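You operate a simulated robot arm through the tools that you are given. There is no shell and no other tool.

You run a simulated robot arm. Do the job below in one go: nothing can be reset, and whatever is moved stays where it is left.

Task
Pack the silver long steel tray on the far corner of the island. At the end: the purple probe (marked "SHADE") stands on top of the clear small purple-cap bottle; the silver steel cooler (marked "Y9") from the far corner of the island stands on top of the purple stopper (marked "RAIN"); the white funnel is on the silver long steel tray; the grey port cap is on the silver long steel tray; whatever was shut is shut again. Leave all else as you found it, and nothing knocked over.
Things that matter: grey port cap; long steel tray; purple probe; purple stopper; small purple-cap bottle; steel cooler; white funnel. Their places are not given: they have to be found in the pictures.

The check looks at the end state, three seconds after you hand in, the way a careful person would. Anything else that was tipped, shoved, dropped, spilled or broken makes it a failure. Lids that push on must go on centred and level and be pressed home; caps that screw on are set level and turned clockwise until they are tight.

Robot
A 7-joint arm with a two-finger gripper, fixed in place. Base frame: the origin is at the foot of the arm, x ahead of it, y to its left, z up; the work surface is at about z = 85.4. Readings come in cm, rad, newtons and seconds.
With the tool pointing down near the work surface it reaches from about 34 to 72 cm from the base axis. Its first joint turns from -1.152 to 1.152 rad. Payload 2.45 kg.
The tool frame sits at the grasp point between the pads (the TCP): z along the fingers, y along the line on which they close. The tips reach 2.6 cm beyond it. Largest opening 9.6 cm; the body of the gripper starts 6.9 cm behind the TCP.
Orientation is that of the tool frame in the base frame, as a unit quaternion [x, y, z, w]. With the fingers straight down and closing along the base's y, the tool's x points along the base's -x, its y along +y and its z along -z.

Tools
- The arm moves only by the tool drive_tool. Its argument "commands" is a list of rows, each an object (a shift or turn left out is 0, a gripper value left out holds the last) with "angular": the turn, a rotation vector about the base's x, y, z in rad, a list of three; "translation": the shift along the base's x, y, z in cm, a list of three; "hand": the opening, from 0 (shut) to 1 (fully open). In form: [{"angular": [rx, ry, rz], "translation": [tx, ty, tz], "hand": hand}, ...]. A call has 1 to 20 rows; each row shifts and turns the commanded pose from where the row before left it. Each row takes 0.2 s and may step no farther than 5 cm and 0.15 rad from the row before; otherwise, or with a gripper value out of range, the whole call is refused. Where a pose cannot be reached the arm comes as near as it can. A force on the tool above 40 N (or 10 N above the force at the start of the call, whichever is more), or a blocked arm, ends the call early, and 0.2 s more pass. Each finger halts on what it meets, pressing with about 38 N; the grip force reading is that of the motor and also rises with nothing between the fingers. The clock runs only during rows and for 0.2 s after the last one: add rows that do not move to give the fingers time. The reply holds the time, the measured pose of the TCP, the force on the tool along the base axes, the opening and the grip force, in the units named above and with some noise, with the torque about the TCP (base axes, N m) and any sound that the robot's microphone picked up.
- Cameras (640 x 400 px; columns grow to the right, rows downward): "scene" is fixed at [16.89, -39.5, 141.14]; the picture's right is [0.69, -0.72, 0.00], its down [-0.43, -0.42, -0.80] and it looks along [0.58, 0.55, -0.60] (base axes); focal length 272 px, centre (320, 200). "wrist" rides on the gripper at [8.2, 0.3, -9.8] in the tool frame; the picture's right is [-0.04, 1.00, 0.00], its down [-0.73, -0.03, -0.68] and it looks along [-0.68, -0.03, 0.73] (tool axes); focal length 256 px, centre (320, 200).
- snapshot(camera): a new picture of that camera. The clock stands still meanwhile.
- measure_at(camera, pixels): for up to 12 pixels [column, row] of the newest picture of that camera ("zoom" is the newest enlarged one), the place [x, y, z] in the base frame of the surface seen there, good to about 0.2 cm, but the place of the scene camera against the robot may be out by one fixed shift of up to 1.2 cm in any direction. The clock stands still meanwhile.
- enlarge(camera, box): a new picture of the part [left, top, right, bottom] of that camera's present view, enlarged. The clock stands still meanwhile.
- sign_off(): hands the job in; it is judged then, once.

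Open the gripper and draw the arm clear of the work before you hand the job in, unless the task says otherwise.

The tools are called by a JSON object that holds its "api" and its "payload". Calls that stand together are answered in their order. drive_tool: Moves the arm, as the interface text tells. Its arguments: {"type":"object","properties":{"commands":{"type":"array"}},"required":["commands"]} The other tools are called the same way: snapshot (camera) takes a picture; measure_at (camera, pixels) gives the place of the surface under pixels of a picture; enlarge (camera, box) takes an enlarged picture of a part of a camera's view; sign_off () hands the job in.

At the start:

```text
time: 0.0
position: [38.11, 1.88, 121.86]
tool_rot: [0.0, 1.0, 0.0, 0.0]
contact_force: [0.2, 0.1, -0.1]
moment: [0.0, 0.0, 0.02]
grip_width: 9.58
grip_force: 0.1
```

scene: 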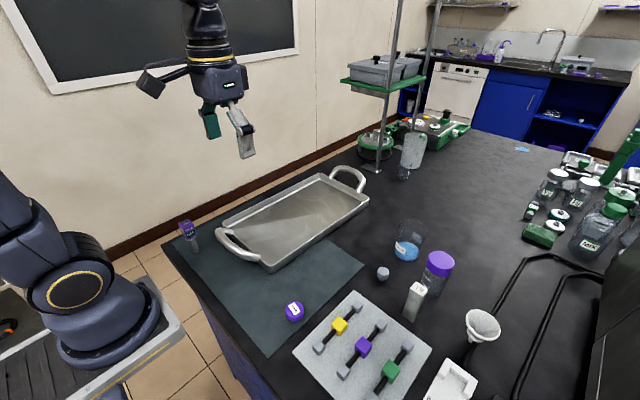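
wrist: 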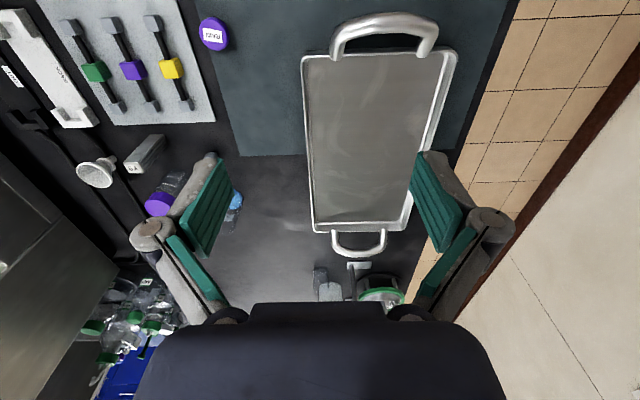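

The scene shows the tray near (295,220), a purple item at (187,232), a purple disc at (294,311), a purple-cap bottle at (438,268), a steel block at (415,300), a small grey cap at (383,273) and the funnel at (482,325). I enlarge these parts to identify them.

{"api": "enlarge", "payload": {"camera": "scene", "box": [340, 200, 540, 325]}}

{"api": "enlarge", "payload": {"camera": "scene", "box": [160, 200, 340, 330]}}

{"api": "enlarge", "payload": {"camera": "scene", "box": [340, 270, 540, 400]}}

{"api": "enlarge", "payload": {"camera": "wrist", "box": [0, 0, 260, 220]}}

```text
3.20 times, centred on (440, 262) of scene
```

zoom: 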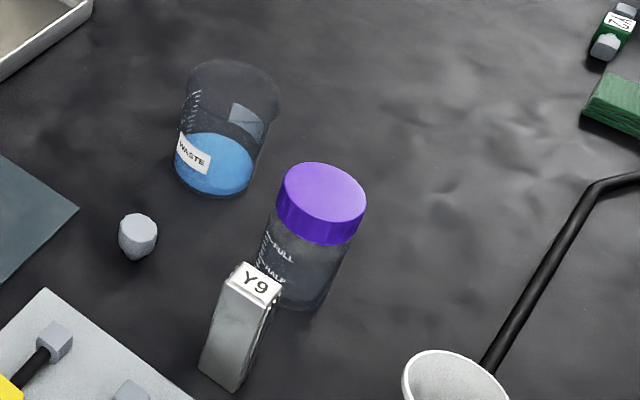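

```text
3.08 times, centred on (250, 265) of scene
```

zoom: 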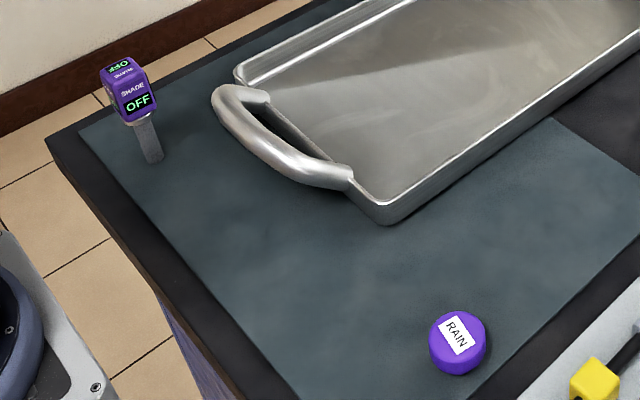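

```text
3.08 times, centred on (440, 335) of scene
```

zoom: 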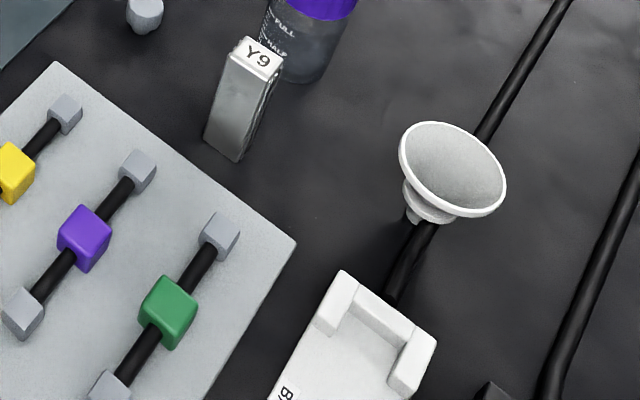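

```text
1.82 times, centred on (130, 110) of wrist
```

zoom: 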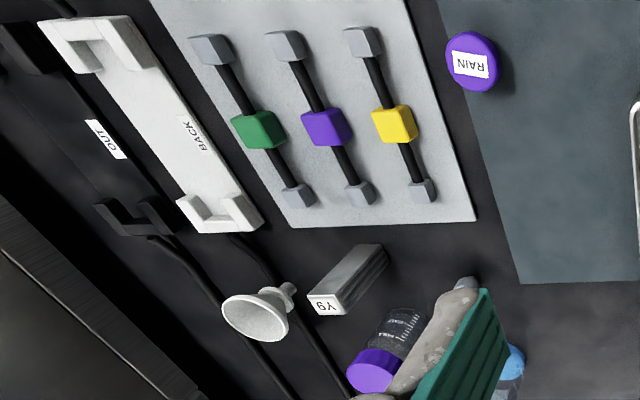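

Cooler Y9, stopper RAIN, probe SHADE are identified. I check the rest of the scene for look-alikes and hazards around the right and top.

{"api": "enlarge", "payload": {"camera": "scene", "box": [480, 120, 640, 280]}}

{"api": "enlarge", "payload": {"camera": "scene", "box": [330, 30, 530, 200]}}

{"api": "enlarge", "payload": {"camera": "scene", "box": [440, 240, 640, 400]}}

{"api": "enlarge", "payload": {"camera": "wrist", "box": [0, 200, 260, 400]}}

{"api": "snapshot", "payload": {"camera": "scene"}}

{"api": "snapshot", "payload": {"camera": "wrist"}}

{"api": "measure_at", "payload": {"camera": "scene", "pixels": [[187, 225], [194, 249], [294, 308], [383, 270], [440, 260], [418, 288], [409, 318], [482, 322], [295, 215], [236, 245], [349, 178], [408, 252]]}}

{"api": "measure_at", "payload": {"camera": "wrist", "pixels": [[212, 34], [157, 203], [134, 167], [158, 140], [97, 173], [380, 130], [312, 60], [450, 60], [318, 225], [400, 225], [380, 20], [360, 250]]}}

```text
2.50 times, centred on (560, 200) of scene
```

zoom: 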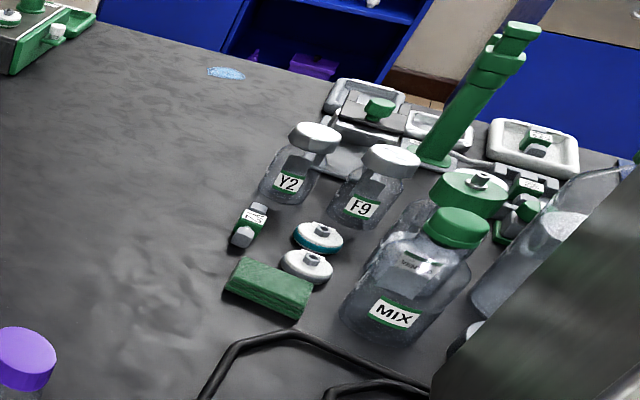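

```text
2.35 times, centred on (430, 115) of scene
```

zoom: 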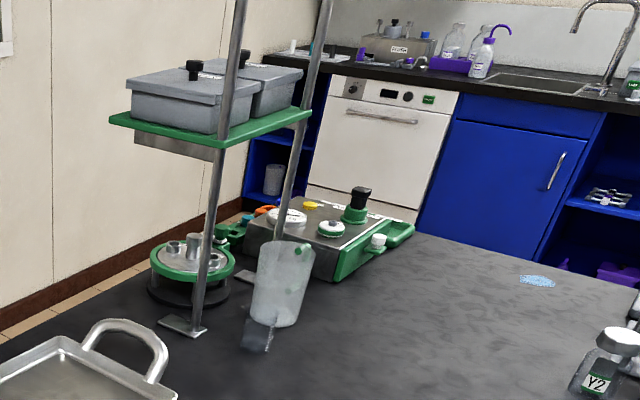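

```text
2.50 times, centred on (540, 320) of scene
```

zoom: 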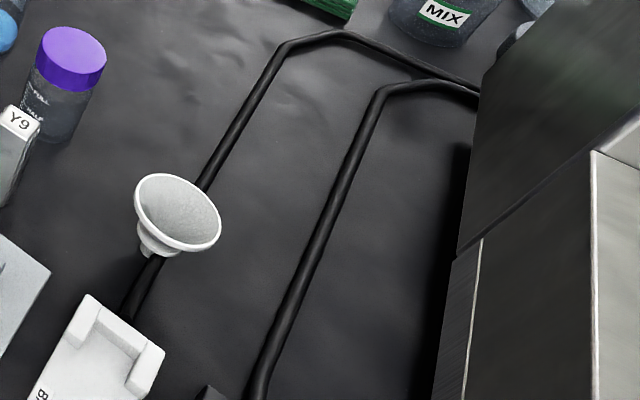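

```text
2.00 times, centred on (130, 300) of wrist
```

zoom: 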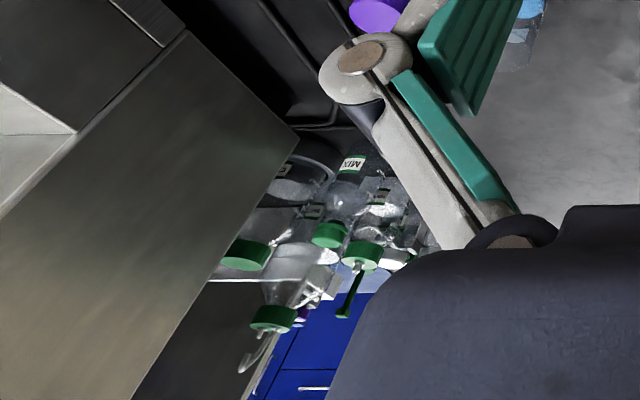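

```text
taken
```

scene: 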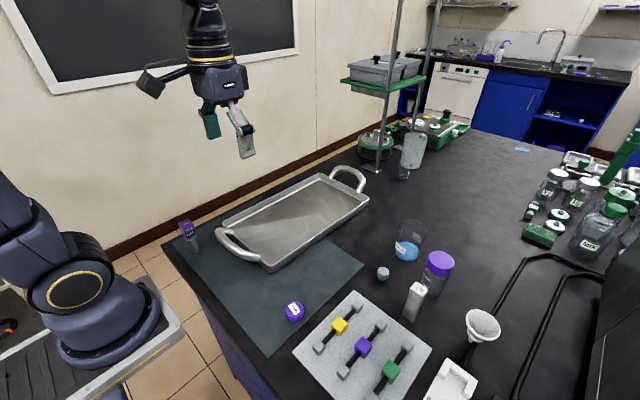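

```text
taken
```

wrist: 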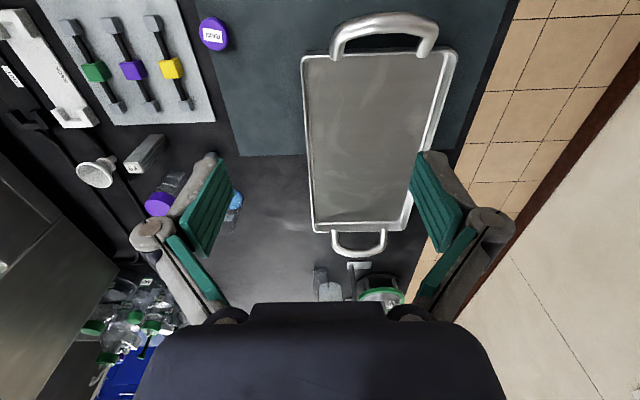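

```text
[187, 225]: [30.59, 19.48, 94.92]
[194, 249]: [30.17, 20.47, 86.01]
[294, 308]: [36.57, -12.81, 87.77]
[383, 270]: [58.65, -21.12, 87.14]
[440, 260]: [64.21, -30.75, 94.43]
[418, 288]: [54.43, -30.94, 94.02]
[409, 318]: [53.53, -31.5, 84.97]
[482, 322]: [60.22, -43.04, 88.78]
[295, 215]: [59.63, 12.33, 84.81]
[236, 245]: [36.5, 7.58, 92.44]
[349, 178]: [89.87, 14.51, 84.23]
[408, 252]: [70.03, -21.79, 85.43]
```

```text
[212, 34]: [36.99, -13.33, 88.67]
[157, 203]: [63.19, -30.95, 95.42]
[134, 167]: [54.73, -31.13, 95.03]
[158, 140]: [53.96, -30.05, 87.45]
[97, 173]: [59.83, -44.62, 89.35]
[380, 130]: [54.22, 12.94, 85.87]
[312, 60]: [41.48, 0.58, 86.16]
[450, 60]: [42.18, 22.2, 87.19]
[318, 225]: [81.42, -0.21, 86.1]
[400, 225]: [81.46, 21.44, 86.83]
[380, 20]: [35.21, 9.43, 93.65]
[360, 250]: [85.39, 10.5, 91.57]
```

The wrist view is the better reference; next I measure the large box at right (scene (600,340), wrist (60,270)) and the white/black handles to avoid collisions.

{"api": "measure_at", "payload": {"camera": "wrist", "pixels": [[60, 270], [110, 250], [10, 200], [40, 60], [80, 115], [10, 20], [30, 118], [60, 135], [130, 280], [235, 200], [322, 270], [380, 290]]}}

{"api": "measure_at", "payload": {"camera": "scene", "pixels": [[600, 340], [620, 250], [635, 200], [560, 370], [450, 380], [500, 391], [540, 300], [490, 300], [475, 338], [410, 240], [340, 326], [390, 370]]}}

```text
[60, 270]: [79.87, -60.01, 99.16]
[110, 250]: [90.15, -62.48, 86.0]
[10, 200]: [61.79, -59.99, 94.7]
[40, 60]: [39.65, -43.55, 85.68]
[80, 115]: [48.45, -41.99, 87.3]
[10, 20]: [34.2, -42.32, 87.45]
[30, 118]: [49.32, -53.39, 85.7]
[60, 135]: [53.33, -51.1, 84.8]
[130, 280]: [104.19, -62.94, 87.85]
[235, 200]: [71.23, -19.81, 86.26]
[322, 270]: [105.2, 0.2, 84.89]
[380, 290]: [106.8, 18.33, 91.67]
```

```text
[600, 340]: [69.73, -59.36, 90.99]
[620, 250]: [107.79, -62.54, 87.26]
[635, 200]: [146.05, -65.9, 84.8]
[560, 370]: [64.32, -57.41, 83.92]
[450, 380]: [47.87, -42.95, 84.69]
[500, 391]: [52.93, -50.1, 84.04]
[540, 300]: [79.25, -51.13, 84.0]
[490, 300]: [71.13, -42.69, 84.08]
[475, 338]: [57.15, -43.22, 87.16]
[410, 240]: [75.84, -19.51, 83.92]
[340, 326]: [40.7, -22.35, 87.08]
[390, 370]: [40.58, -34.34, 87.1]
```

A wall stands at y≈-60, clear of my path. I move the wrist toward the right-hand objects at height for a closer look.

{"api": "drive_tool", "payload": {"commands": [{"translation": [1, -4, -1]}, {"translation": [1, -4, -1]}, {"translation": [1, -4, -1]}, {"translation": [1, -4, -1]}, {"translation": [1, -4, -1]}, {"translation": [1, -4, -1]}, {"translation": [1, -4, -1]}, {"translation": [0, -4, -1]}, {"translation": [0, -4, -1]}, {"translation": [0, 0, 0]}, {"translation": [0, 0, 0]}]}}

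{"api": "snapshot", "payload": {"camera": "wrist"}}

```text
time: 2.4
position: [45.23, -34.23, 113.13]
tool_rot: [0.0, 1.0, 0.001, 0.0]
contact_force: [-0.2, -1.0, -1.0]
moment: [-0.01, -0.01, -0.03]
grip_width: 9.58
grip_force: 0.1
```

```text
taken
```

wrist: 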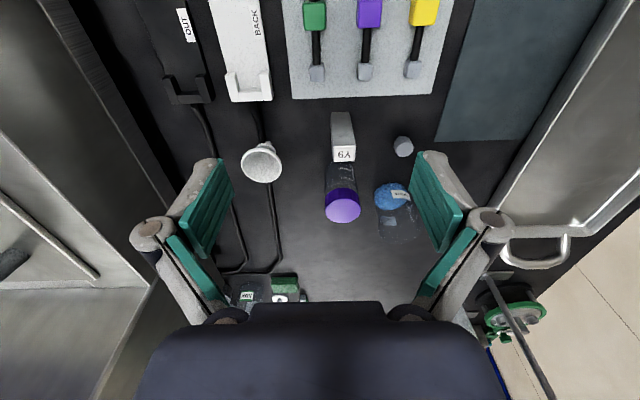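

{"api": "enlarge", "payload": {"camera": "wrist", "box": [220, 90, 440, 250]}}

{"api": "measure_at", "payload": {"camera": "wrist", "pixels": [[263, 160], [241, 160], [283, 160], [262, 144], [262, 181], [340, 208], [326, 205], [359, 205], [343, 155], [333, 157], [354, 157], [343, 116]]}}

{"api": "measure_at", "payload": {"camera": "wrist", "pixels": [[403, 145], [394, 145], [413, 147], [403, 137], [343, 122], [333, 116], [354, 116], [343, 148], [343, 162], [341, 187], [342, 222], [258, 145]]}}

```text
2.50 times, centred on (330, 170) of wrist
```

zoom: 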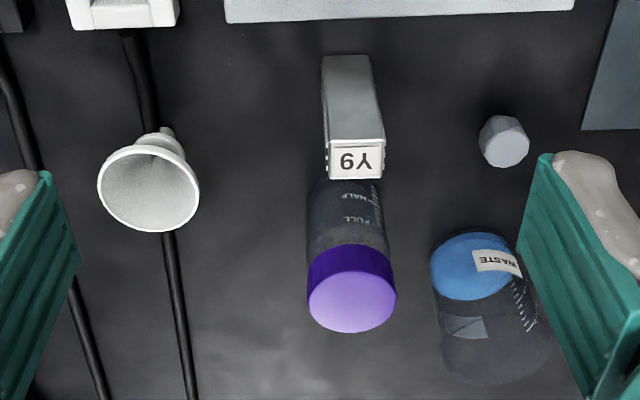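

```text
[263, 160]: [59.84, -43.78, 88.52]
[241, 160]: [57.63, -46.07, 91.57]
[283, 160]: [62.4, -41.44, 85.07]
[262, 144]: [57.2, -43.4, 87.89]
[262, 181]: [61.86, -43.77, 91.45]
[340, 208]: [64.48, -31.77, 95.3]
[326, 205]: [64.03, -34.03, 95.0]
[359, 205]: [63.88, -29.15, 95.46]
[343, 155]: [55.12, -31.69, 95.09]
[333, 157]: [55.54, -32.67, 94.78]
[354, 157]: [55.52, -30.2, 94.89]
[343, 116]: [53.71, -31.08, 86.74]
```

```text
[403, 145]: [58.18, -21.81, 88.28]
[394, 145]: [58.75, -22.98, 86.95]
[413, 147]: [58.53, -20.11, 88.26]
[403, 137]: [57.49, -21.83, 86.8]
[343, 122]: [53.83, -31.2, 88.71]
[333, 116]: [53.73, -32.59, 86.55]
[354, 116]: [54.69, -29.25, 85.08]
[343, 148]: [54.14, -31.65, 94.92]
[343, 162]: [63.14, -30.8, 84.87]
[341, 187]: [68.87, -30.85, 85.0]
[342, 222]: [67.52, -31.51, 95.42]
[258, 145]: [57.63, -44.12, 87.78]
```

The cooler is a ~2.5 cm square column at (55,-31.3) with top z≈95. The cap is at (58.3,-21.6) and the funnel rim at (59.7,-43.8,91.5). I look at probe and stopper in more detail in the scene camera.

{"api": "enlarge", "payload": {"camera": "scene", "box": [165, 210, 215, 260]}}

{"api": "measure_at", "payload": {"camera": "scene", "pixels": [[180, 222], [193, 222], [187, 230], [187, 238], [195, 246], [191, 252], [198, 251], [284, 311], [304, 311], [294, 302], [294, 316]]}}

{"api": "enlarge", "payload": {"camera": "scene", "box": [274, 290, 314, 330]}}

```text
8.00 times, centred on (190, 235) of scene
```

zoom: 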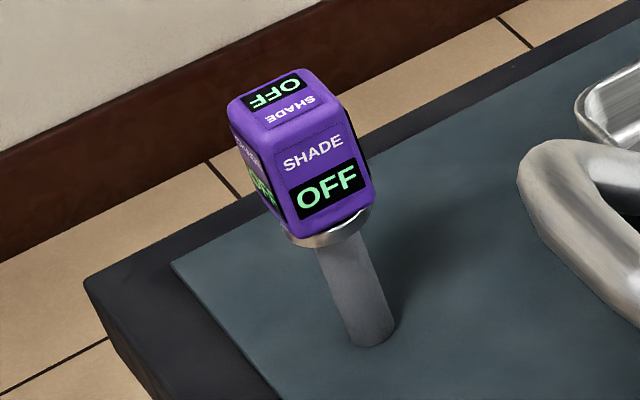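

```text
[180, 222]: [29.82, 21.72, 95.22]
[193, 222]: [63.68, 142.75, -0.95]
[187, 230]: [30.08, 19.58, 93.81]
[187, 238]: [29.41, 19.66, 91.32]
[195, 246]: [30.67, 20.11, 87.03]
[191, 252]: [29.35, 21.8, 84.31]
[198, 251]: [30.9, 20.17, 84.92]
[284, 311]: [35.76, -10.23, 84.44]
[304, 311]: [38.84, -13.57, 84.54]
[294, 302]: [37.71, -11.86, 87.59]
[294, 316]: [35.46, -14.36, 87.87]
```

```text
10.00 times, centred on (294, 310) of scene
```

zoom: 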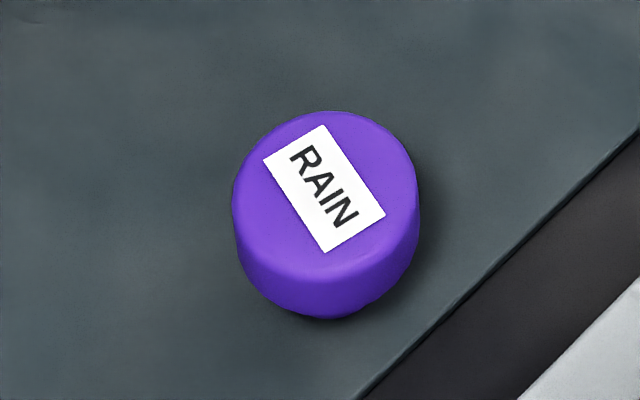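

The probe is a box head on a ~2 cm round stem and the stopper is a ~4 cm disc. I start with the grey cap and move above it for a close view.

{"api": "drive_tool", "payload": {"commands": [{"translation": [2, 3, 0]}, {"translation": [2, 3, 0]}, {"translation": [2, 3, -1]}, {"translation": [2, 3.6, -4]}, {"translation": [2, 0, -4]}, {"translation": [0, 0, -4]}, {"translation": [0, 0, 0]}, {"translation": [0, 0, 0]}]}}

{"api": "snapshot", "payload": {"camera": "wrist"}}

```text
refused: row 4 steps farther than a row can; nothing moved
```

```text
taken
```

wrist: 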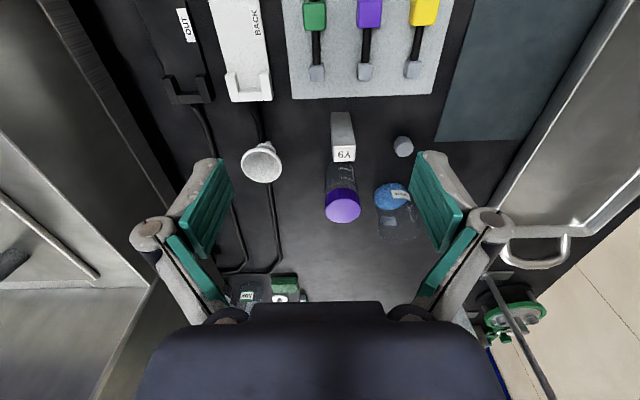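

The call was refused because row 4 was too long; I split it into shorter steps toward the cap.

{"api": "drive_tool", "payload": {"commands": [{"translation": [2, 3, 0]}, {"translation": [2, 3, 0]}, {"translation": [2, 3, -1]}, {"translation": [2, 3.6, -1]}, {"translation": [2, 0, -4]}, {"translation": [0, 0, -4]}, {"translation": [0, 0, -3]}, {"translation": [0, 0, 0]}, {"translation": [0, 0, 0]}]}}

{"api": "snapshot", "payload": {"camera": "wrist"}}

```text
time: 4.4
position: [55.22, -21.52, 99.68]
tool_rot: [0.0, 1.0, 0.0, 0.0]
contact_force: [0.4, 0.3, -0.2]
moment: [0.0, -0.02, 0.0]
grip_width: 9.59
grip_force: 0.1
```

```text
taken
```

wrist: 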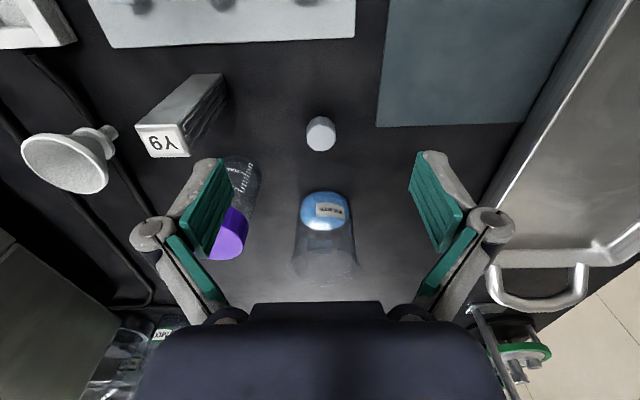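

The cap is now at (321,133) in the wrist view. I measure its edges and the beaker behind it.

{"api": "measure_at", "payload": {"camera": "wrist", "pixels": [[321, 136], [308, 134], [334, 136], [321, 126], [321, 148], [321, 119], [325, 195], [325, 222], [302, 215], [349, 210], [300, 250], [350, 250]]}}

{"api": "enlarge", "payload": {"camera": "wrist", "box": [280, 100, 360, 160]}}

```text
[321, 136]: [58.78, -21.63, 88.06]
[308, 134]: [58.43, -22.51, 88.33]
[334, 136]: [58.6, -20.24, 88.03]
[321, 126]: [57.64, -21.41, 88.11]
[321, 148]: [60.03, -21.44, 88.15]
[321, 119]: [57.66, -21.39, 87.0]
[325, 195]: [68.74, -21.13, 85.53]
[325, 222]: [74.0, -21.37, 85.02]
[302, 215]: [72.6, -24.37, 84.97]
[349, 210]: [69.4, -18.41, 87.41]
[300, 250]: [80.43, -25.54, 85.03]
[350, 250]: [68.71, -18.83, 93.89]
```

```text
6.67 times, centred on (320, 130) of wrist
```

zoom: 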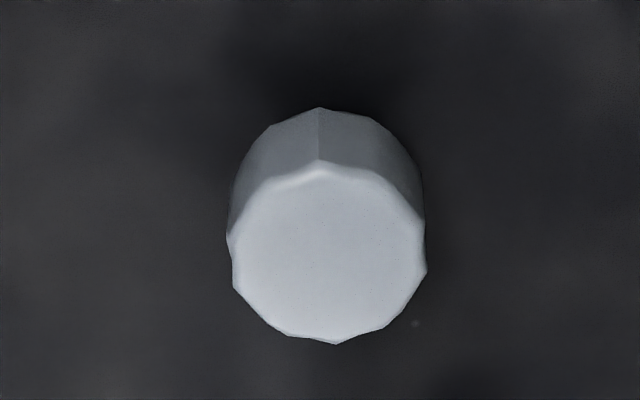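

The cap's centre is about (58.8,-21.4), top z≈88.1. I go over it, descend to TCP z≈88.4 and close.

{"api": "drive_tool", "payload": {"commands": [{"translation": [3.58, 0.1, 0]}, {"translation": [0, 0, -4]}, {"translation": [0, 0, -4]}, {"translation": [0, 0, -2]}, {"translation": [0, 0, -1.2]}, {"translation": [0, 0, 0]}, {"hand": 0.15}, {"hand": 0.15}, {"hand": 0.15}, {"hand": 0.15}, {"hand": 0.15}, {"hand": 0.15}]}}

{"api": "snapshot", "payload": {"camera": "wrist"}}

```text
time: 7.0
position: [58.86, -21.56, 88.69]
tool_rot: [0.0, 1.0, 0.0, 0.001]
contact_force: [0.0, -0.2, 0.3]
moment: [-0.04, -0.01, 0.0]
grip_width: 2.53
grip_force: 37.8
```

```text
taken
```

wrist: 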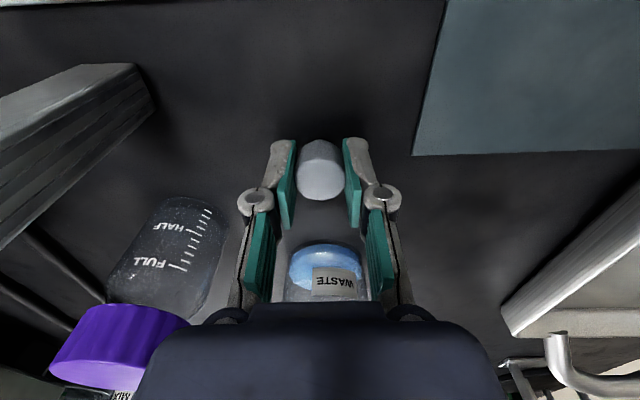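

The cap is held (width 2.53). I lift it and carry it over the tray at about (62,9).

{"api": "drive_tool", "payload": {"commands": [{"translation": [0, 0, 4]}, {"translation": [0, 0, 4]}, {"translation": [0, 0, 3.3]}, {"translation": [0.4, 4, 0]}, {"translation": [0.4, 4, 0]}, {"translation": [0.4, 4, 0]}, {"translation": [0.4, 4, 0]}, {"translation": [0.4, 4, 0]}, {"translation": [0.4, 4, 0]}, {"translation": [0.4, 4, 0]}, {"translation": [0.4, 2.5, 0]}, {"translation": [0, 0, 0]}, {"translation": [0, 0, 0]}]}}

{"api": "snapshot", "payload": {"camera": "wrist"}}

{"api": "measure_at", "payload": {"camera": "wrist", "pixels": [[320, 110], [320, 60], [250, 130], [230, 130], [220, 100], [450, 110], [480, 100], [490, 100], [330, 20], [330, 260], [200, 100], [390, 130]]}}

```text
time: 9.8
position: [61.99, 9.26, 100.18]
tool_rot: [0.001, 1.0, 0.0, 0.0]
contact_force: [-0.4, -0.5, -0.8]
moment: [-0.02, 0.03, -0.04]
grip_width: 2.49
grip_force: 38.0
```

```text
taken
```

wrist: 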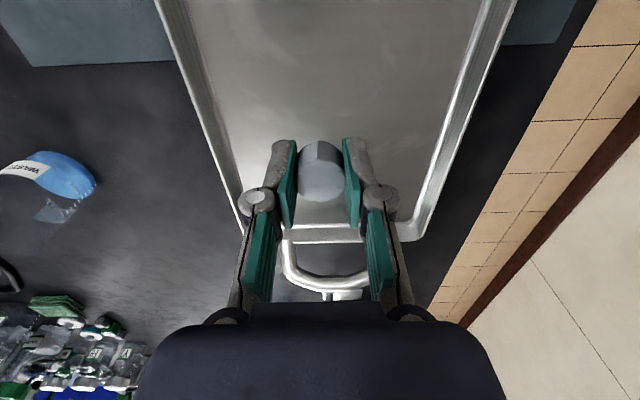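

```text
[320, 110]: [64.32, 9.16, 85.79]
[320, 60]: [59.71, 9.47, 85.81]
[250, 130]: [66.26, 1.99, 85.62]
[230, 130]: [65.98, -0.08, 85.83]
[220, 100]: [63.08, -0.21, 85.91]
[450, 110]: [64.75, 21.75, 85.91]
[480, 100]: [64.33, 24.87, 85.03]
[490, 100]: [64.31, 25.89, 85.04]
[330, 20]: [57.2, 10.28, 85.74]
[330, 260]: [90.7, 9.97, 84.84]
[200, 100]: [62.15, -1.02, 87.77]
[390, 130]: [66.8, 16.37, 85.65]
```

The tray floor is at z≈85.8. I lower the cap to just above the floor with small final steps.

{"api": "drive_tool", "payload": {"commands": [{"translation": [0, 0, -4]}, {"translation": [0, 0, -4]}, {"translation": [0, 0, -2]}, {"translation": [0, 0, -0.6]}, {"translation": [0, 0, 0]}, {"translation": [0, 0, -0.2]}, {"translation": [0, 0, -0.15]}, {"translation": [0, 0, 0]}]}}

{"api": "snapshot", "payload": {"camera": "wrist"}}

```text
time: 11.6
position: [61.94, 9.06, 89.15]
tool_rot: [-0.001, 1.0, 0.001, 0.002]
contact_force: [-5.1, 0.5, 32.4]
moment: [0.02, 0.15, -0.01]
grip_width: 2.5
grip_force: 37.5
```

```text
taken
```

wrist: 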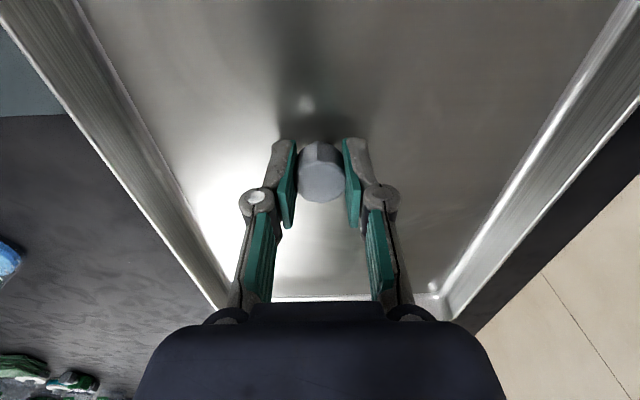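

Contact reads 32 N, so the cap is on the floor. I ease up slightly, open, and rise.

{"api": "drive_tool", "payload": {"commands": [{"translation": [0, 0, 0.15]}, {"translation": [0, 0, 0]}, {"hand": 0.5}, {"hand": 0.5}, {"hand": 0.5}, {"translation": [0, 0, 3], "hand": 0.5}, {"translation": [0, 0, 4]}, {"translation": [0, 0, 5]}, {"translation": [0, 0, 0]}]}}

{"api": "snapshot", "payload": {"camera": "wrist"}}

```text
time: 13.6
position: [61.75, 9.03, 101.15]
tool_rot: [0.001, 1.0, -0.001, 0.0]
contact_force: [0.4, 0.6, 0.6]
moment: [0.01, 0.05, 0.05]
grip_width: 4.79
grip_force: 0.0
```

```text
taken
```

wrist: 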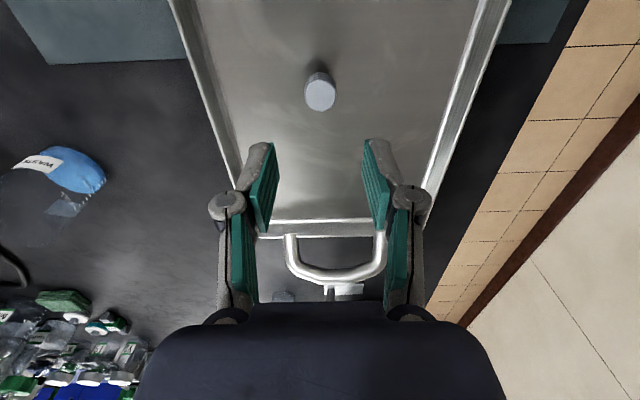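

The cap stands upright at (320,92). Next is the cooler: I rise and move to above it for a close look.

{"api": "drive_tool", "payload": {"commands": [{"translation": [-1, -2, 4]}, {"translation": [-1, -4, 3]}, {"translation": [-1, -4, 0]}, {"translation": [-1, -4, 0]}, {"translation": [-1, -4, 0]}, {"translation": [-1, -4, 0]}, {"translation": [-1, -4, 0]}, {"translation": [-1, -4, 0]}, {"translation": [-1, -4, 0]}, {"translation": [-0.8, -4, 0]}, {"translation": [0, -2.3, 0]}, {"translation": [0, 0, 0]}, {"translation": [0, 0, 0]}]}}

{"api": "snapshot", "payload": {"camera": "wrist"}}

{"api": "enlarge", "payload": {"camera": "wrist", "box": [250, 50, 400, 200]}}

```text
refused: row 2 steps farther than a row can; nothing moved
```

```text
taken
```

wrist: 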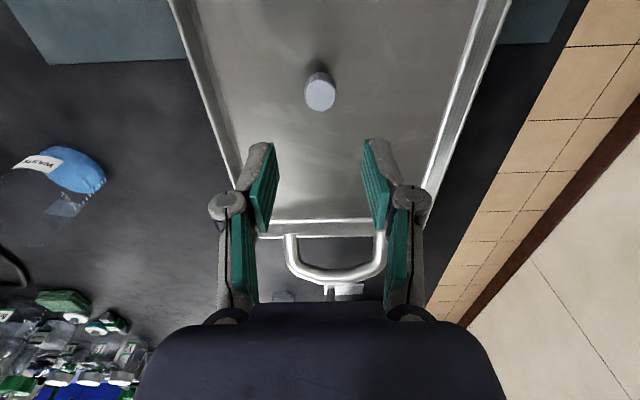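

```text
2.67 times, centred on (325, 125) of wrist
```

zoom: 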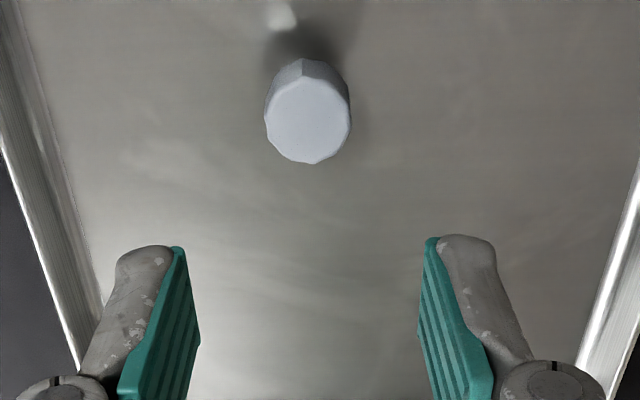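

Row 2 was slightly too long; I resend with smaller steps toward the cooler.

{"api": "drive_tool", "payload": {"commands": [{"translation": [-1, -2, 4]}, {"translation": [-1, -3, 3]}, {"translation": [-1, -4, 0]}, {"translation": [-1, -4, 0]}, {"translation": [-1, -4, 0]}, {"translation": [-1, -4, 0]}, {"translation": [-1, -4, 0]}, {"translation": [-1, -4, 0]}, {"translation": [-1, -4, 0]}, {"translation": [-0.8, -4, 0]}, {"translation": [0, -3.3, 0], "hand": 0.6}, {"translation": [0, 0, 0]}, {"translation": [0, 0, 0]}]}}

{"api": "snapshot", "payload": {"camera": "wrist"}}

{"api": "enlarge", "payload": {"camera": "wrist", "box": [250, 50, 400, 200]}}

```text
time: 16.4
position: [51.98, -31.49, 108.27]
tool_rot: [0.0, 1.0, 0.0, 0.0]
contact_force: [-0.3, -0.4, 0.1]
moment: [0.01, 0.0, 0.02]
grip_width: 5.76
grip_force: 0.1
```

```text
taken
```

wrist: 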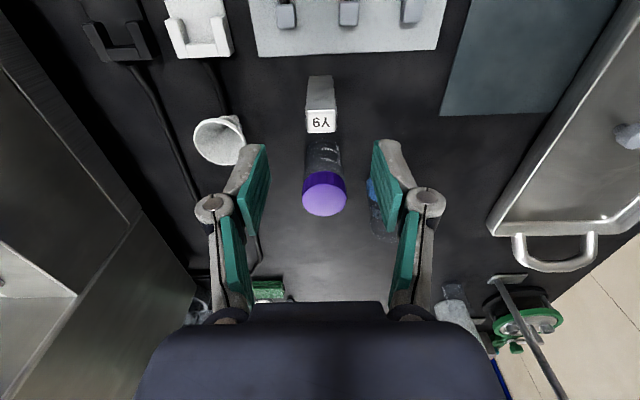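

```text
2.67 times, centred on (325, 125) of wrist
```

zoom: 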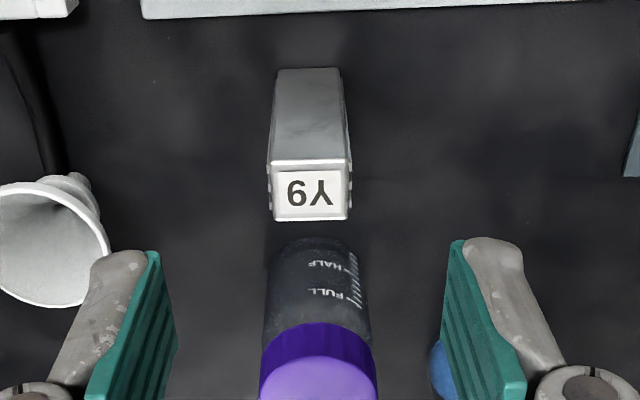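

I measure the cooler's top corners in the zoom view, plus the nearby bottle cap.

{"api": "measure_at", "payload": {"camera": "zoom", "pixels": [[275, 167], [347, 163], [278, 217], [346, 213], [311, 190], [280, 75], [335, 72], [320, 330], [318, 270]]}}

{"api": "measure_at", "payload": {"camera": "wrist", "pixels": [[324, 184], [324, 212], [304, 196], [345, 194], [325, 196], [324, 176], [325, 145], [225, 120], [240, 145], [195, 138]]}}

```text
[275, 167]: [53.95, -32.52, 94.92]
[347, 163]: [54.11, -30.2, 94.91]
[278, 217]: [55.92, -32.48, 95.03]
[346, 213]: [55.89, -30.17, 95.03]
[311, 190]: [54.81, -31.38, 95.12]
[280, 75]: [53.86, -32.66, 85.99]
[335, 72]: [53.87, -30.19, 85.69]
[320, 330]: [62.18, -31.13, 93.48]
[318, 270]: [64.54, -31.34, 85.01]
```

```text
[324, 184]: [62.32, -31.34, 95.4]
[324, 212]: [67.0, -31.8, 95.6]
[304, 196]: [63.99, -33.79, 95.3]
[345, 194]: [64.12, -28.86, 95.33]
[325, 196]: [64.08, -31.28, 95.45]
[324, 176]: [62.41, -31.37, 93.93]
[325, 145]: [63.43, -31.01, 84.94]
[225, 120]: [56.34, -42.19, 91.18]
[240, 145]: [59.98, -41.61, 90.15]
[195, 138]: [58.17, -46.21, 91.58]
```

The cooler centre is (54.9,-31.35) and the bottle cap centre about (64.7,-31.35). I descend over the cooler to TCP z≈91 and close.

{"api": "drive_tool", "payload": {"commands": [{"translation": [2.92, 0.14, 0]}, {"translation": [0, 0, -4]}, {"translation": [0, 0, -4]}, {"translation": [0, 0, -4]}, {"translation": [0, 0, -3.5]}, {"translation": [0, 0, -1.8]}, {"translation": [0, 0, 0]}, {"hand": 0.15}, {"hand": 0.15}, {"hand": 0.15}, {"hand": 0.15}, {"hand": 0.15}]}}

{"api": "snapshot", "payload": {"camera": "wrist"}}

```text
time: 19.0
position: [55.14, -31.09, 90.8]
tool_rot: [0.0, 1.0, 0.0, 0.0]
contact_force: [0.1, -0.8, 0.4]
moment: [0.02, 0.01, -0.01]
grip_width: 2.73
grip_force: 37.4
```

```text
taken
```

wrist: 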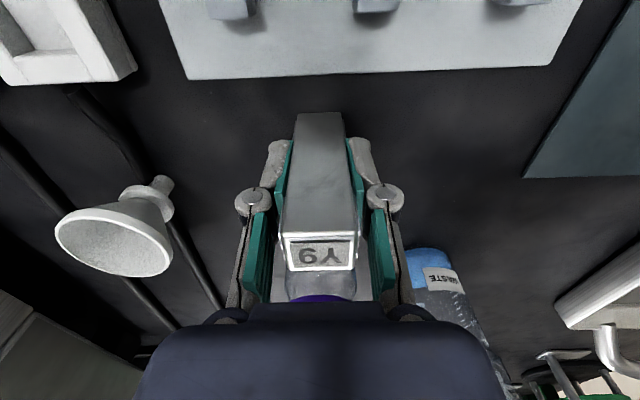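

The cooler is gripped (width 2.73). I lift it and carry it above the stopper region.

{"api": "drive_tool", "payload": {"commands": [{"translation": [0, 0, 2]}, {"translation": [0, 0, 4]}, {"translation": [0, 0, 4.5]}, {"translation": [0, 0, 4.5]}, {"translation": [-3, 3, 0]}, {"translation": [-3, 3, 0]}, {"translation": [-3, 3, 0]}, {"translation": [-3, 3, 0]}, {"translation": [-3, 3, 0]}, {"translation": [-3.1, 2.8, 0]}, {"translation": [0, 0, 0]}, {"translation": [0, 0, 0]}]}}

{"api": "snapshot", "payload": {"camera": "wrist"}}

{"api": "enlarge", "payload": {"camera": "wrist", "box": [250, 20, 400, 170]}}

```text
time: 21.6
position: [36.87, -13.38, 105.93]
tool_rot: [0.0, 1.0, 0.0, 0.0]
contact_force: [-0.2, -0.1, -1.7]
moment: [-0.01, 0.04, 0.0]
grip_width: 2.71
grip_force: 37.7
```

```text
taken
```

wrist: 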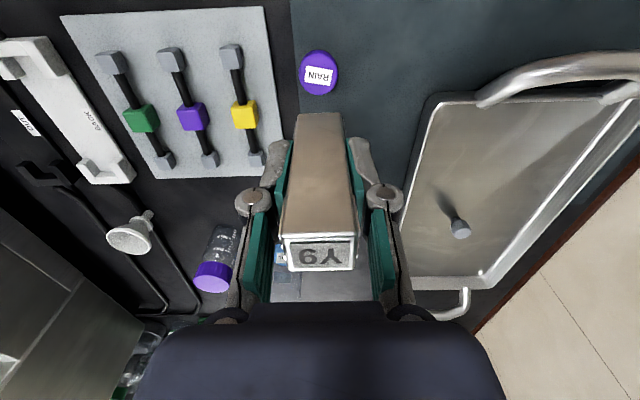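

```text
2.67 times, centred on (325, 95) of wrist
```

zoom: 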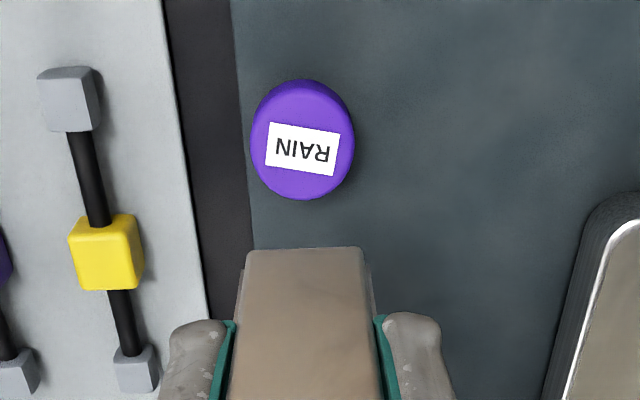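

The stopper top is at (318,73), visible above the cooler's lower end. I measure its top-face edges in the zoom.

{"api": "measure_at", "payload": {"camera": "zoom", "pixels": [[302, 148], [257, 150], [349, 150], [303, 100], [303, 194], [303, 90], [303, 84], [320, 252], [255, 255], [355, 252]]}}

```text
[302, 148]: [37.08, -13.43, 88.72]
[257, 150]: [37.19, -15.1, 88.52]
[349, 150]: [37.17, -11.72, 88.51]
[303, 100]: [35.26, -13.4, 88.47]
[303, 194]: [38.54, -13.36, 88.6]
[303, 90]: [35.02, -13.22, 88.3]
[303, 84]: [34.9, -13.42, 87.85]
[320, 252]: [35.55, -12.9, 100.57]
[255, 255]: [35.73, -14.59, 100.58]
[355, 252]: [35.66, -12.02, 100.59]
```

The cooler is centred over the stopper within ~0.1 cm, with its bottom 5.4 below the TCP. I lower it to just above the stopper top (z≈88.65).

{"api": "drive_tool", "payload": {"commands": [{"translation": [0, -0.05, -4]}, {"translation": [0, 0, -4]}, {"translation": [0, 0, -2.5]}, {"translation": [0, 0, -0.8]}, {"translation": [0, 0, 0]}, {"translation": [0, 0, 0]}]}}

{"api": "snapshot", "payload": {"camera": "scene"}}

{"api": "enlarge", "payload": {"camera": "scene", "box": [254, 240, 334, 330]}}

{"api": "enlarge", "payload": {"camera": "wrist", "box": [250, 20, 400, 170]}}

```text
time: 23.0
position: [36.92, -13.2, 94.59]
tool_rot: [0.0, 1.0, 0.0, 0.0]
contact_force: [0.3, 0.2, -1.6]
moment: [-0.02, -0.02, 0.02]
grip_width: 2.71
grip_force: 38.3
```

```text
taken
```

scene: 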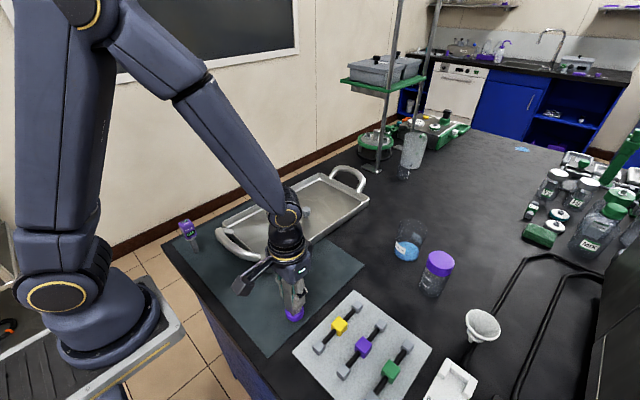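

```text
4.44 times, centred on (294, 285) of scene
```

zoom: 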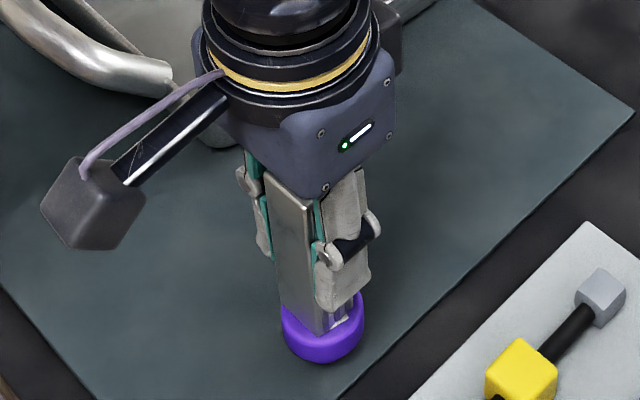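

```text
2.67 times, centred on (325, 95) of wrist
```

zoom: 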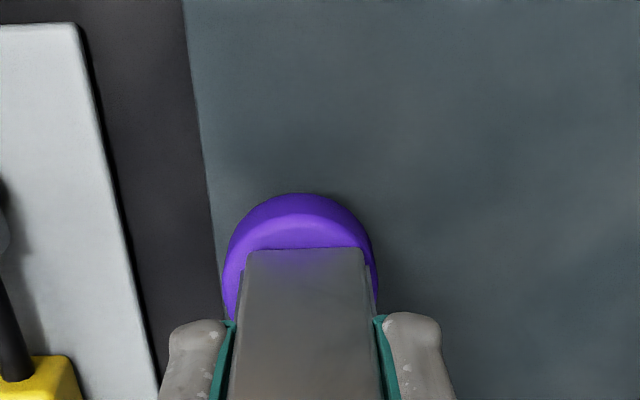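

The gap is ~0.5 cm and the cooler is ~0.15 cm toward +y from the stopper's axis. I correct by -0.15 in y and lower gently to contact.

{"api": "drive_tool", "payload": {"commands": [{"translation": [0, -0.15, -0.2]}, {"translation": [0, 0, -0.15]}, {"translation": [0, 0, -0.1]}, {"translation": [0, 0, 0]}, {"translation": [0, 0, 0]}]}}

```text
time: 23.6
position: [36.9, -13.39, 94.49]
tool_rot: [-0.001, 1.0, 0.0, 0.001]
contact_force: [-4.8, 1.6, 18.4]
moment: [0.08, 0.36, 0.0]
grip_width: 2.75
grip_force: 37.8
stopped in row 3: the force on the tool passed its limit at 46 N (the readings are from after the stop); the commanded pose is now the measured one
```

Contact came at 46 N, now 18 N, at TCP z 94.49. I look to confirm that the cooler sits on the stopper before releasing.

{"api": "enlarge", "payload": {"camera": "scene", "box": [269, 265, 319, 330]}}

{"api": "enlarge", "payload": {"camera": "wrist", "box": [270, 70, 370, 170]}}

```text
6.15 times, centred on (294, 298) of scene
```

zoom: 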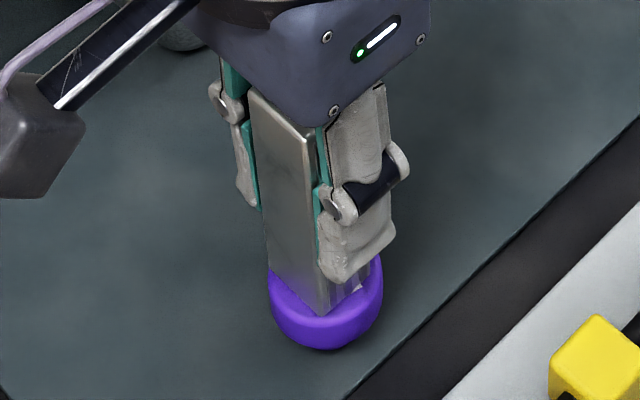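

```text
4.00 times, centred on (320, 120) of wrist
```

zoom: 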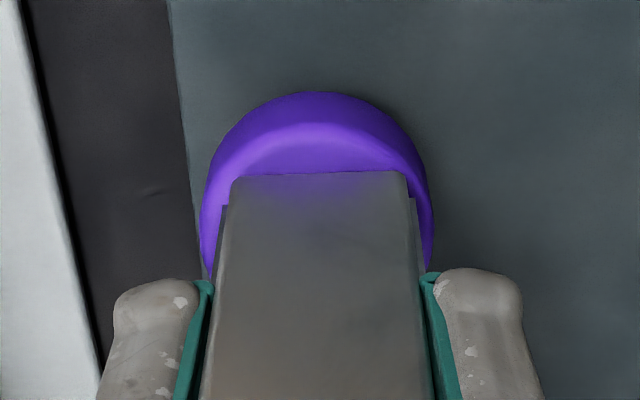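

The cooler sits centred on the stopper (228–405 vs 201–432 px in zoom). I ease up a touch, open slowly, and retreat straight up.

{"api": "drive_tool", "payload": {"commands": [{"translation": [0, 0, 0.08]}, {"translation": [0, 0, 0]}, {"hand": 0.35}, {"hand": 0.4}, {"hand": 0.5}, {"hand": 0.6}, {"hand": 0.6}]}}

{"api": "enlarge", "payload": {"camera": "scene", "box": [269, 265, 319, 330]}}

```text
time: 25.2
position: [36.94, -13.49, 94.51]
tool_rot: [-0.001, 1.0, -0.001, 0.001]
contact_force: [-0.8, 0.5, -0.1]
moment: [0.03, 0.02, 0.01]
grip_width: 5.76
grip_force: 0.1
```

```text
6.15 times, centred on (294, 298) of scene
```

zoom: 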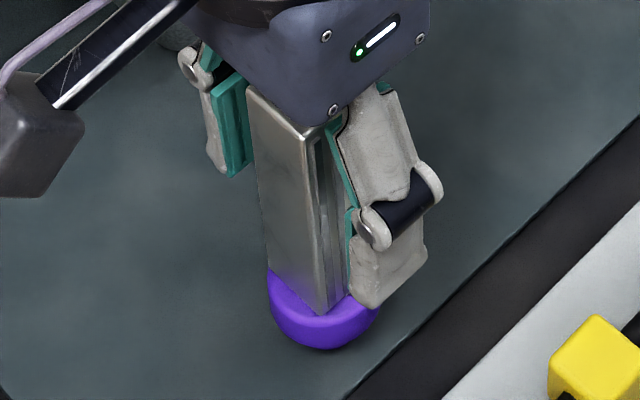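

Released and the cooler stands steadily. I retreat straight up and check.

{"api": "drive_tool", "payload": {"commands": [{"translation": [0, 0, 2]}, {"translation": [0, 0, 4]}, {"translation": [0, 0, 4.5]}, {"translation": [0, 0, 4.5]}, {"translation": [0, 4, 0]}, {"translation": [0, 4.5, 0]}, {"translation": [0, 4.5, 0]}, {"translation": [0, 0, 0]}]}}

{"api": "snapshot", "payload": {"camera": "scene"}}

{"api": "enlarge", "payload": {"camera": "scene", "box": [254, 260, 334, 330]}}

{"api": "snapshot", "payload": {"camera": "wrist"}}

```text
time: 27.0
position: [36.98, -0.27, 109.54]
tool_rot: [0.0, 1.0, 0.0, 0.0]
contact_force: [0.2, -0.2, 0.0]
moment: [-0.04, 0.01, -0.01]
grip_width: 5.75
grip_force: 0.1
```

```text
taken
```

scene: 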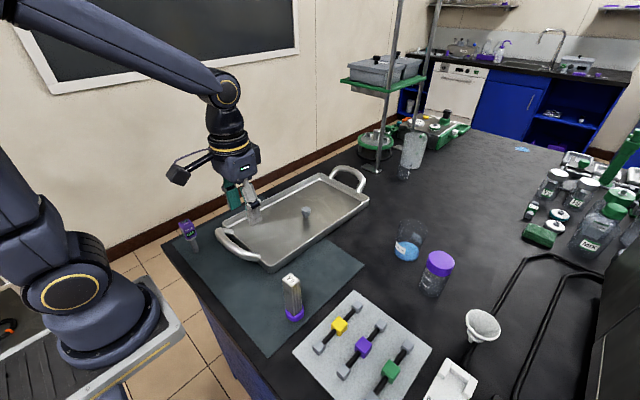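

```text
5.71 times, centred on (294, 295) of scene
```

zoom: 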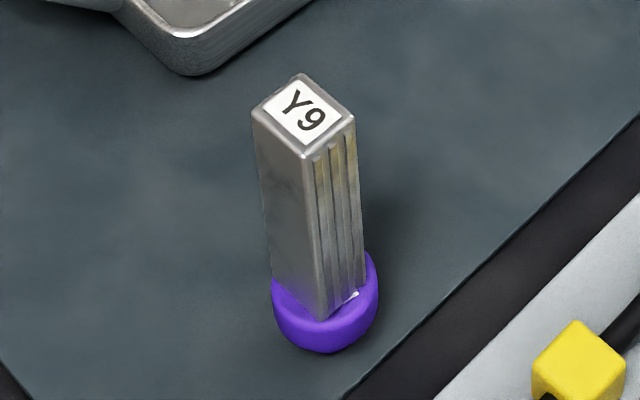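

```text
taken
```

wrist: 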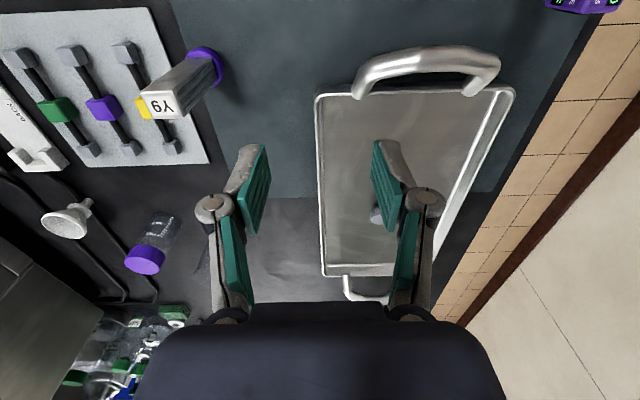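

The cooler stands on the stopper. Now I go toward the probe, yawing the tool 45° so the wrist camera sees it.

{"api": "drive_tool", "payload": {"commands": [{"translation": [-0.67, 2.7, 0.5], "angular": [0, 0, 0.131]}, {"translation": [-0.67, 2.7, 0.5], "angular": [0, 0, 0.131]}, {"translation": [-0.67, 2.7, 0.5], "angular": [0, 0, 0.131]}, {"translation": [-0.67, 2.7, 0.5], "angular": [0, 0, 0.131]}, {"translation": [-0.67, 2.7, 0.5], "angular": [0, 0, 0.131]}, {"translation": [-0.67, 2.7, 0.5], "angular": [0, 0, 0.131]}, {"translation": [0, 0, 0]}, {"translation": [0, 0, 0]}]}}

{"api": "snapshot", "payload": {"camera": "wrist"}}

```text
time: 28.8
position: [33.07, 15.71, 112.46]
tool_rot: [-0.385, 0.923, 0.0, 0.0]
contact_force: [0.0, -0.6, 0.3]
moment: [0.01, 0.01, 0.0]
grip_width: 5.77
grip_force: 0.1
```

```text
taken
```

wrist: 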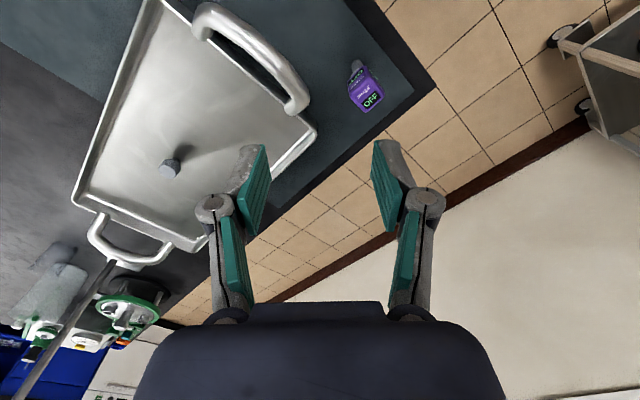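

The probe shows at (366,86). I enlarge and measure it.

{"api": "enlarge", "payload": {"camera": "wrist", "box": [330, 50, 400, 120]}}

{"api": "measure_at", "payload": {"camera": "wrist", "pixels": [[371, 100], [363, 102], [380, 96], [369, 108], [368, 93], [364, 82], [352, 85], [355, 66], [355, 60]]}}

```text
5.71 times, centred on (365, 85) of wrist
```

zoom: 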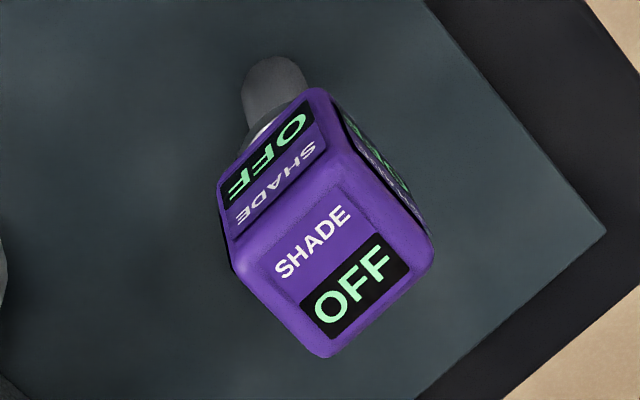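

```text
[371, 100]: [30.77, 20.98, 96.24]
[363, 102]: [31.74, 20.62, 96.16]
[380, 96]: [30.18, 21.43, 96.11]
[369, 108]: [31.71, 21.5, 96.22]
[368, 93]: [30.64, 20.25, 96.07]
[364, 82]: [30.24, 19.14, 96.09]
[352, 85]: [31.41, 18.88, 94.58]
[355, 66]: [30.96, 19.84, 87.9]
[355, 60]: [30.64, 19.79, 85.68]
```

I measure the probe's top face corners in the zoom to get its centre and yaw.

{"api": "measure_at", "payload": {"camera": "zoom", "pixels": [[350, 170], [424, 245], [325, 346], [250, 262], [335, 254], [300, 210], [388, 205], [285, 308], [380, 300], [260, 100], [285, 75]]}}

```text
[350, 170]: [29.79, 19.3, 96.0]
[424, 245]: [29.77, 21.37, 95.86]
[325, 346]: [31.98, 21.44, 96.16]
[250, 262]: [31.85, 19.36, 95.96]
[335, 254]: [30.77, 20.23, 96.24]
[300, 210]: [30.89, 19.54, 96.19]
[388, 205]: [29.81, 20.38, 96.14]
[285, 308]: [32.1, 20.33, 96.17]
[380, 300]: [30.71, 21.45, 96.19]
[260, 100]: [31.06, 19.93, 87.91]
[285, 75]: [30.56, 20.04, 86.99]
```

The head is square to the base axes, centred at (30.85,20.35), top z≈96.1. Before grasping I test whether a vertical tool can reach the bottle position (64.7,-31.35) at z≈104, unyawing on the way.

{"api": "drive_tool", "payload": {"commands": [{"translation": [2.4, -4.1, 0], "angular": [0, 0, -0.131]}, {"translation": [2.4, -4.1, 0], "angular": [0, 0, -0.131]}, {"translation": [2.4, -4.1, 0], "angular": [0, 0, -0.131]}, {"translation": [2.4, -4.1, 0], "angular": [0, 0, -0.131]}, {"translation": [2.4, -4.1, 0], "angular": [0, 0, -0.131]}, {"translation": [2.4, -4.1, 0], "angular": [0, 0, -0.131]}, {"translation": [2.4, -4.1, 0]}, {"translation": [2.4, -4.1, 0]}, {"translation": [2.4, -4.1, 0]}, {"translation": [2.4, -4.1, 0]}, {"translation": [2.4, -4.1, 0]}, {"translation": [2.5, -1.96, -2]}, {"translation": [2.7, 0, -4]}, {"translation": [0, 0, -2.4]}, {"translation": [0, 0, 0]}, {"translation": [0, 0, 0]}]}}

{"api": "snapshot", "payload": {"camera": "wrist"}}

```text
time: 32.2
position: [63.48, -30.25, 103.89]
tool_rot: [0.0, 1.0, 0.0, 0.0]
contact_force: [1.0, 0.4, -0.2]
moment: [0.01, 0.0, 0.03]
grip_width: 5.75
grip_force: 0.0
out of reach, approached as far as the arm can: row 12, 13
```

```text
taken
```

wrist: 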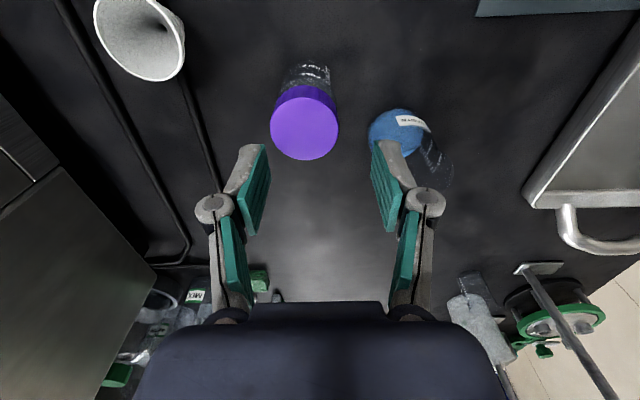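

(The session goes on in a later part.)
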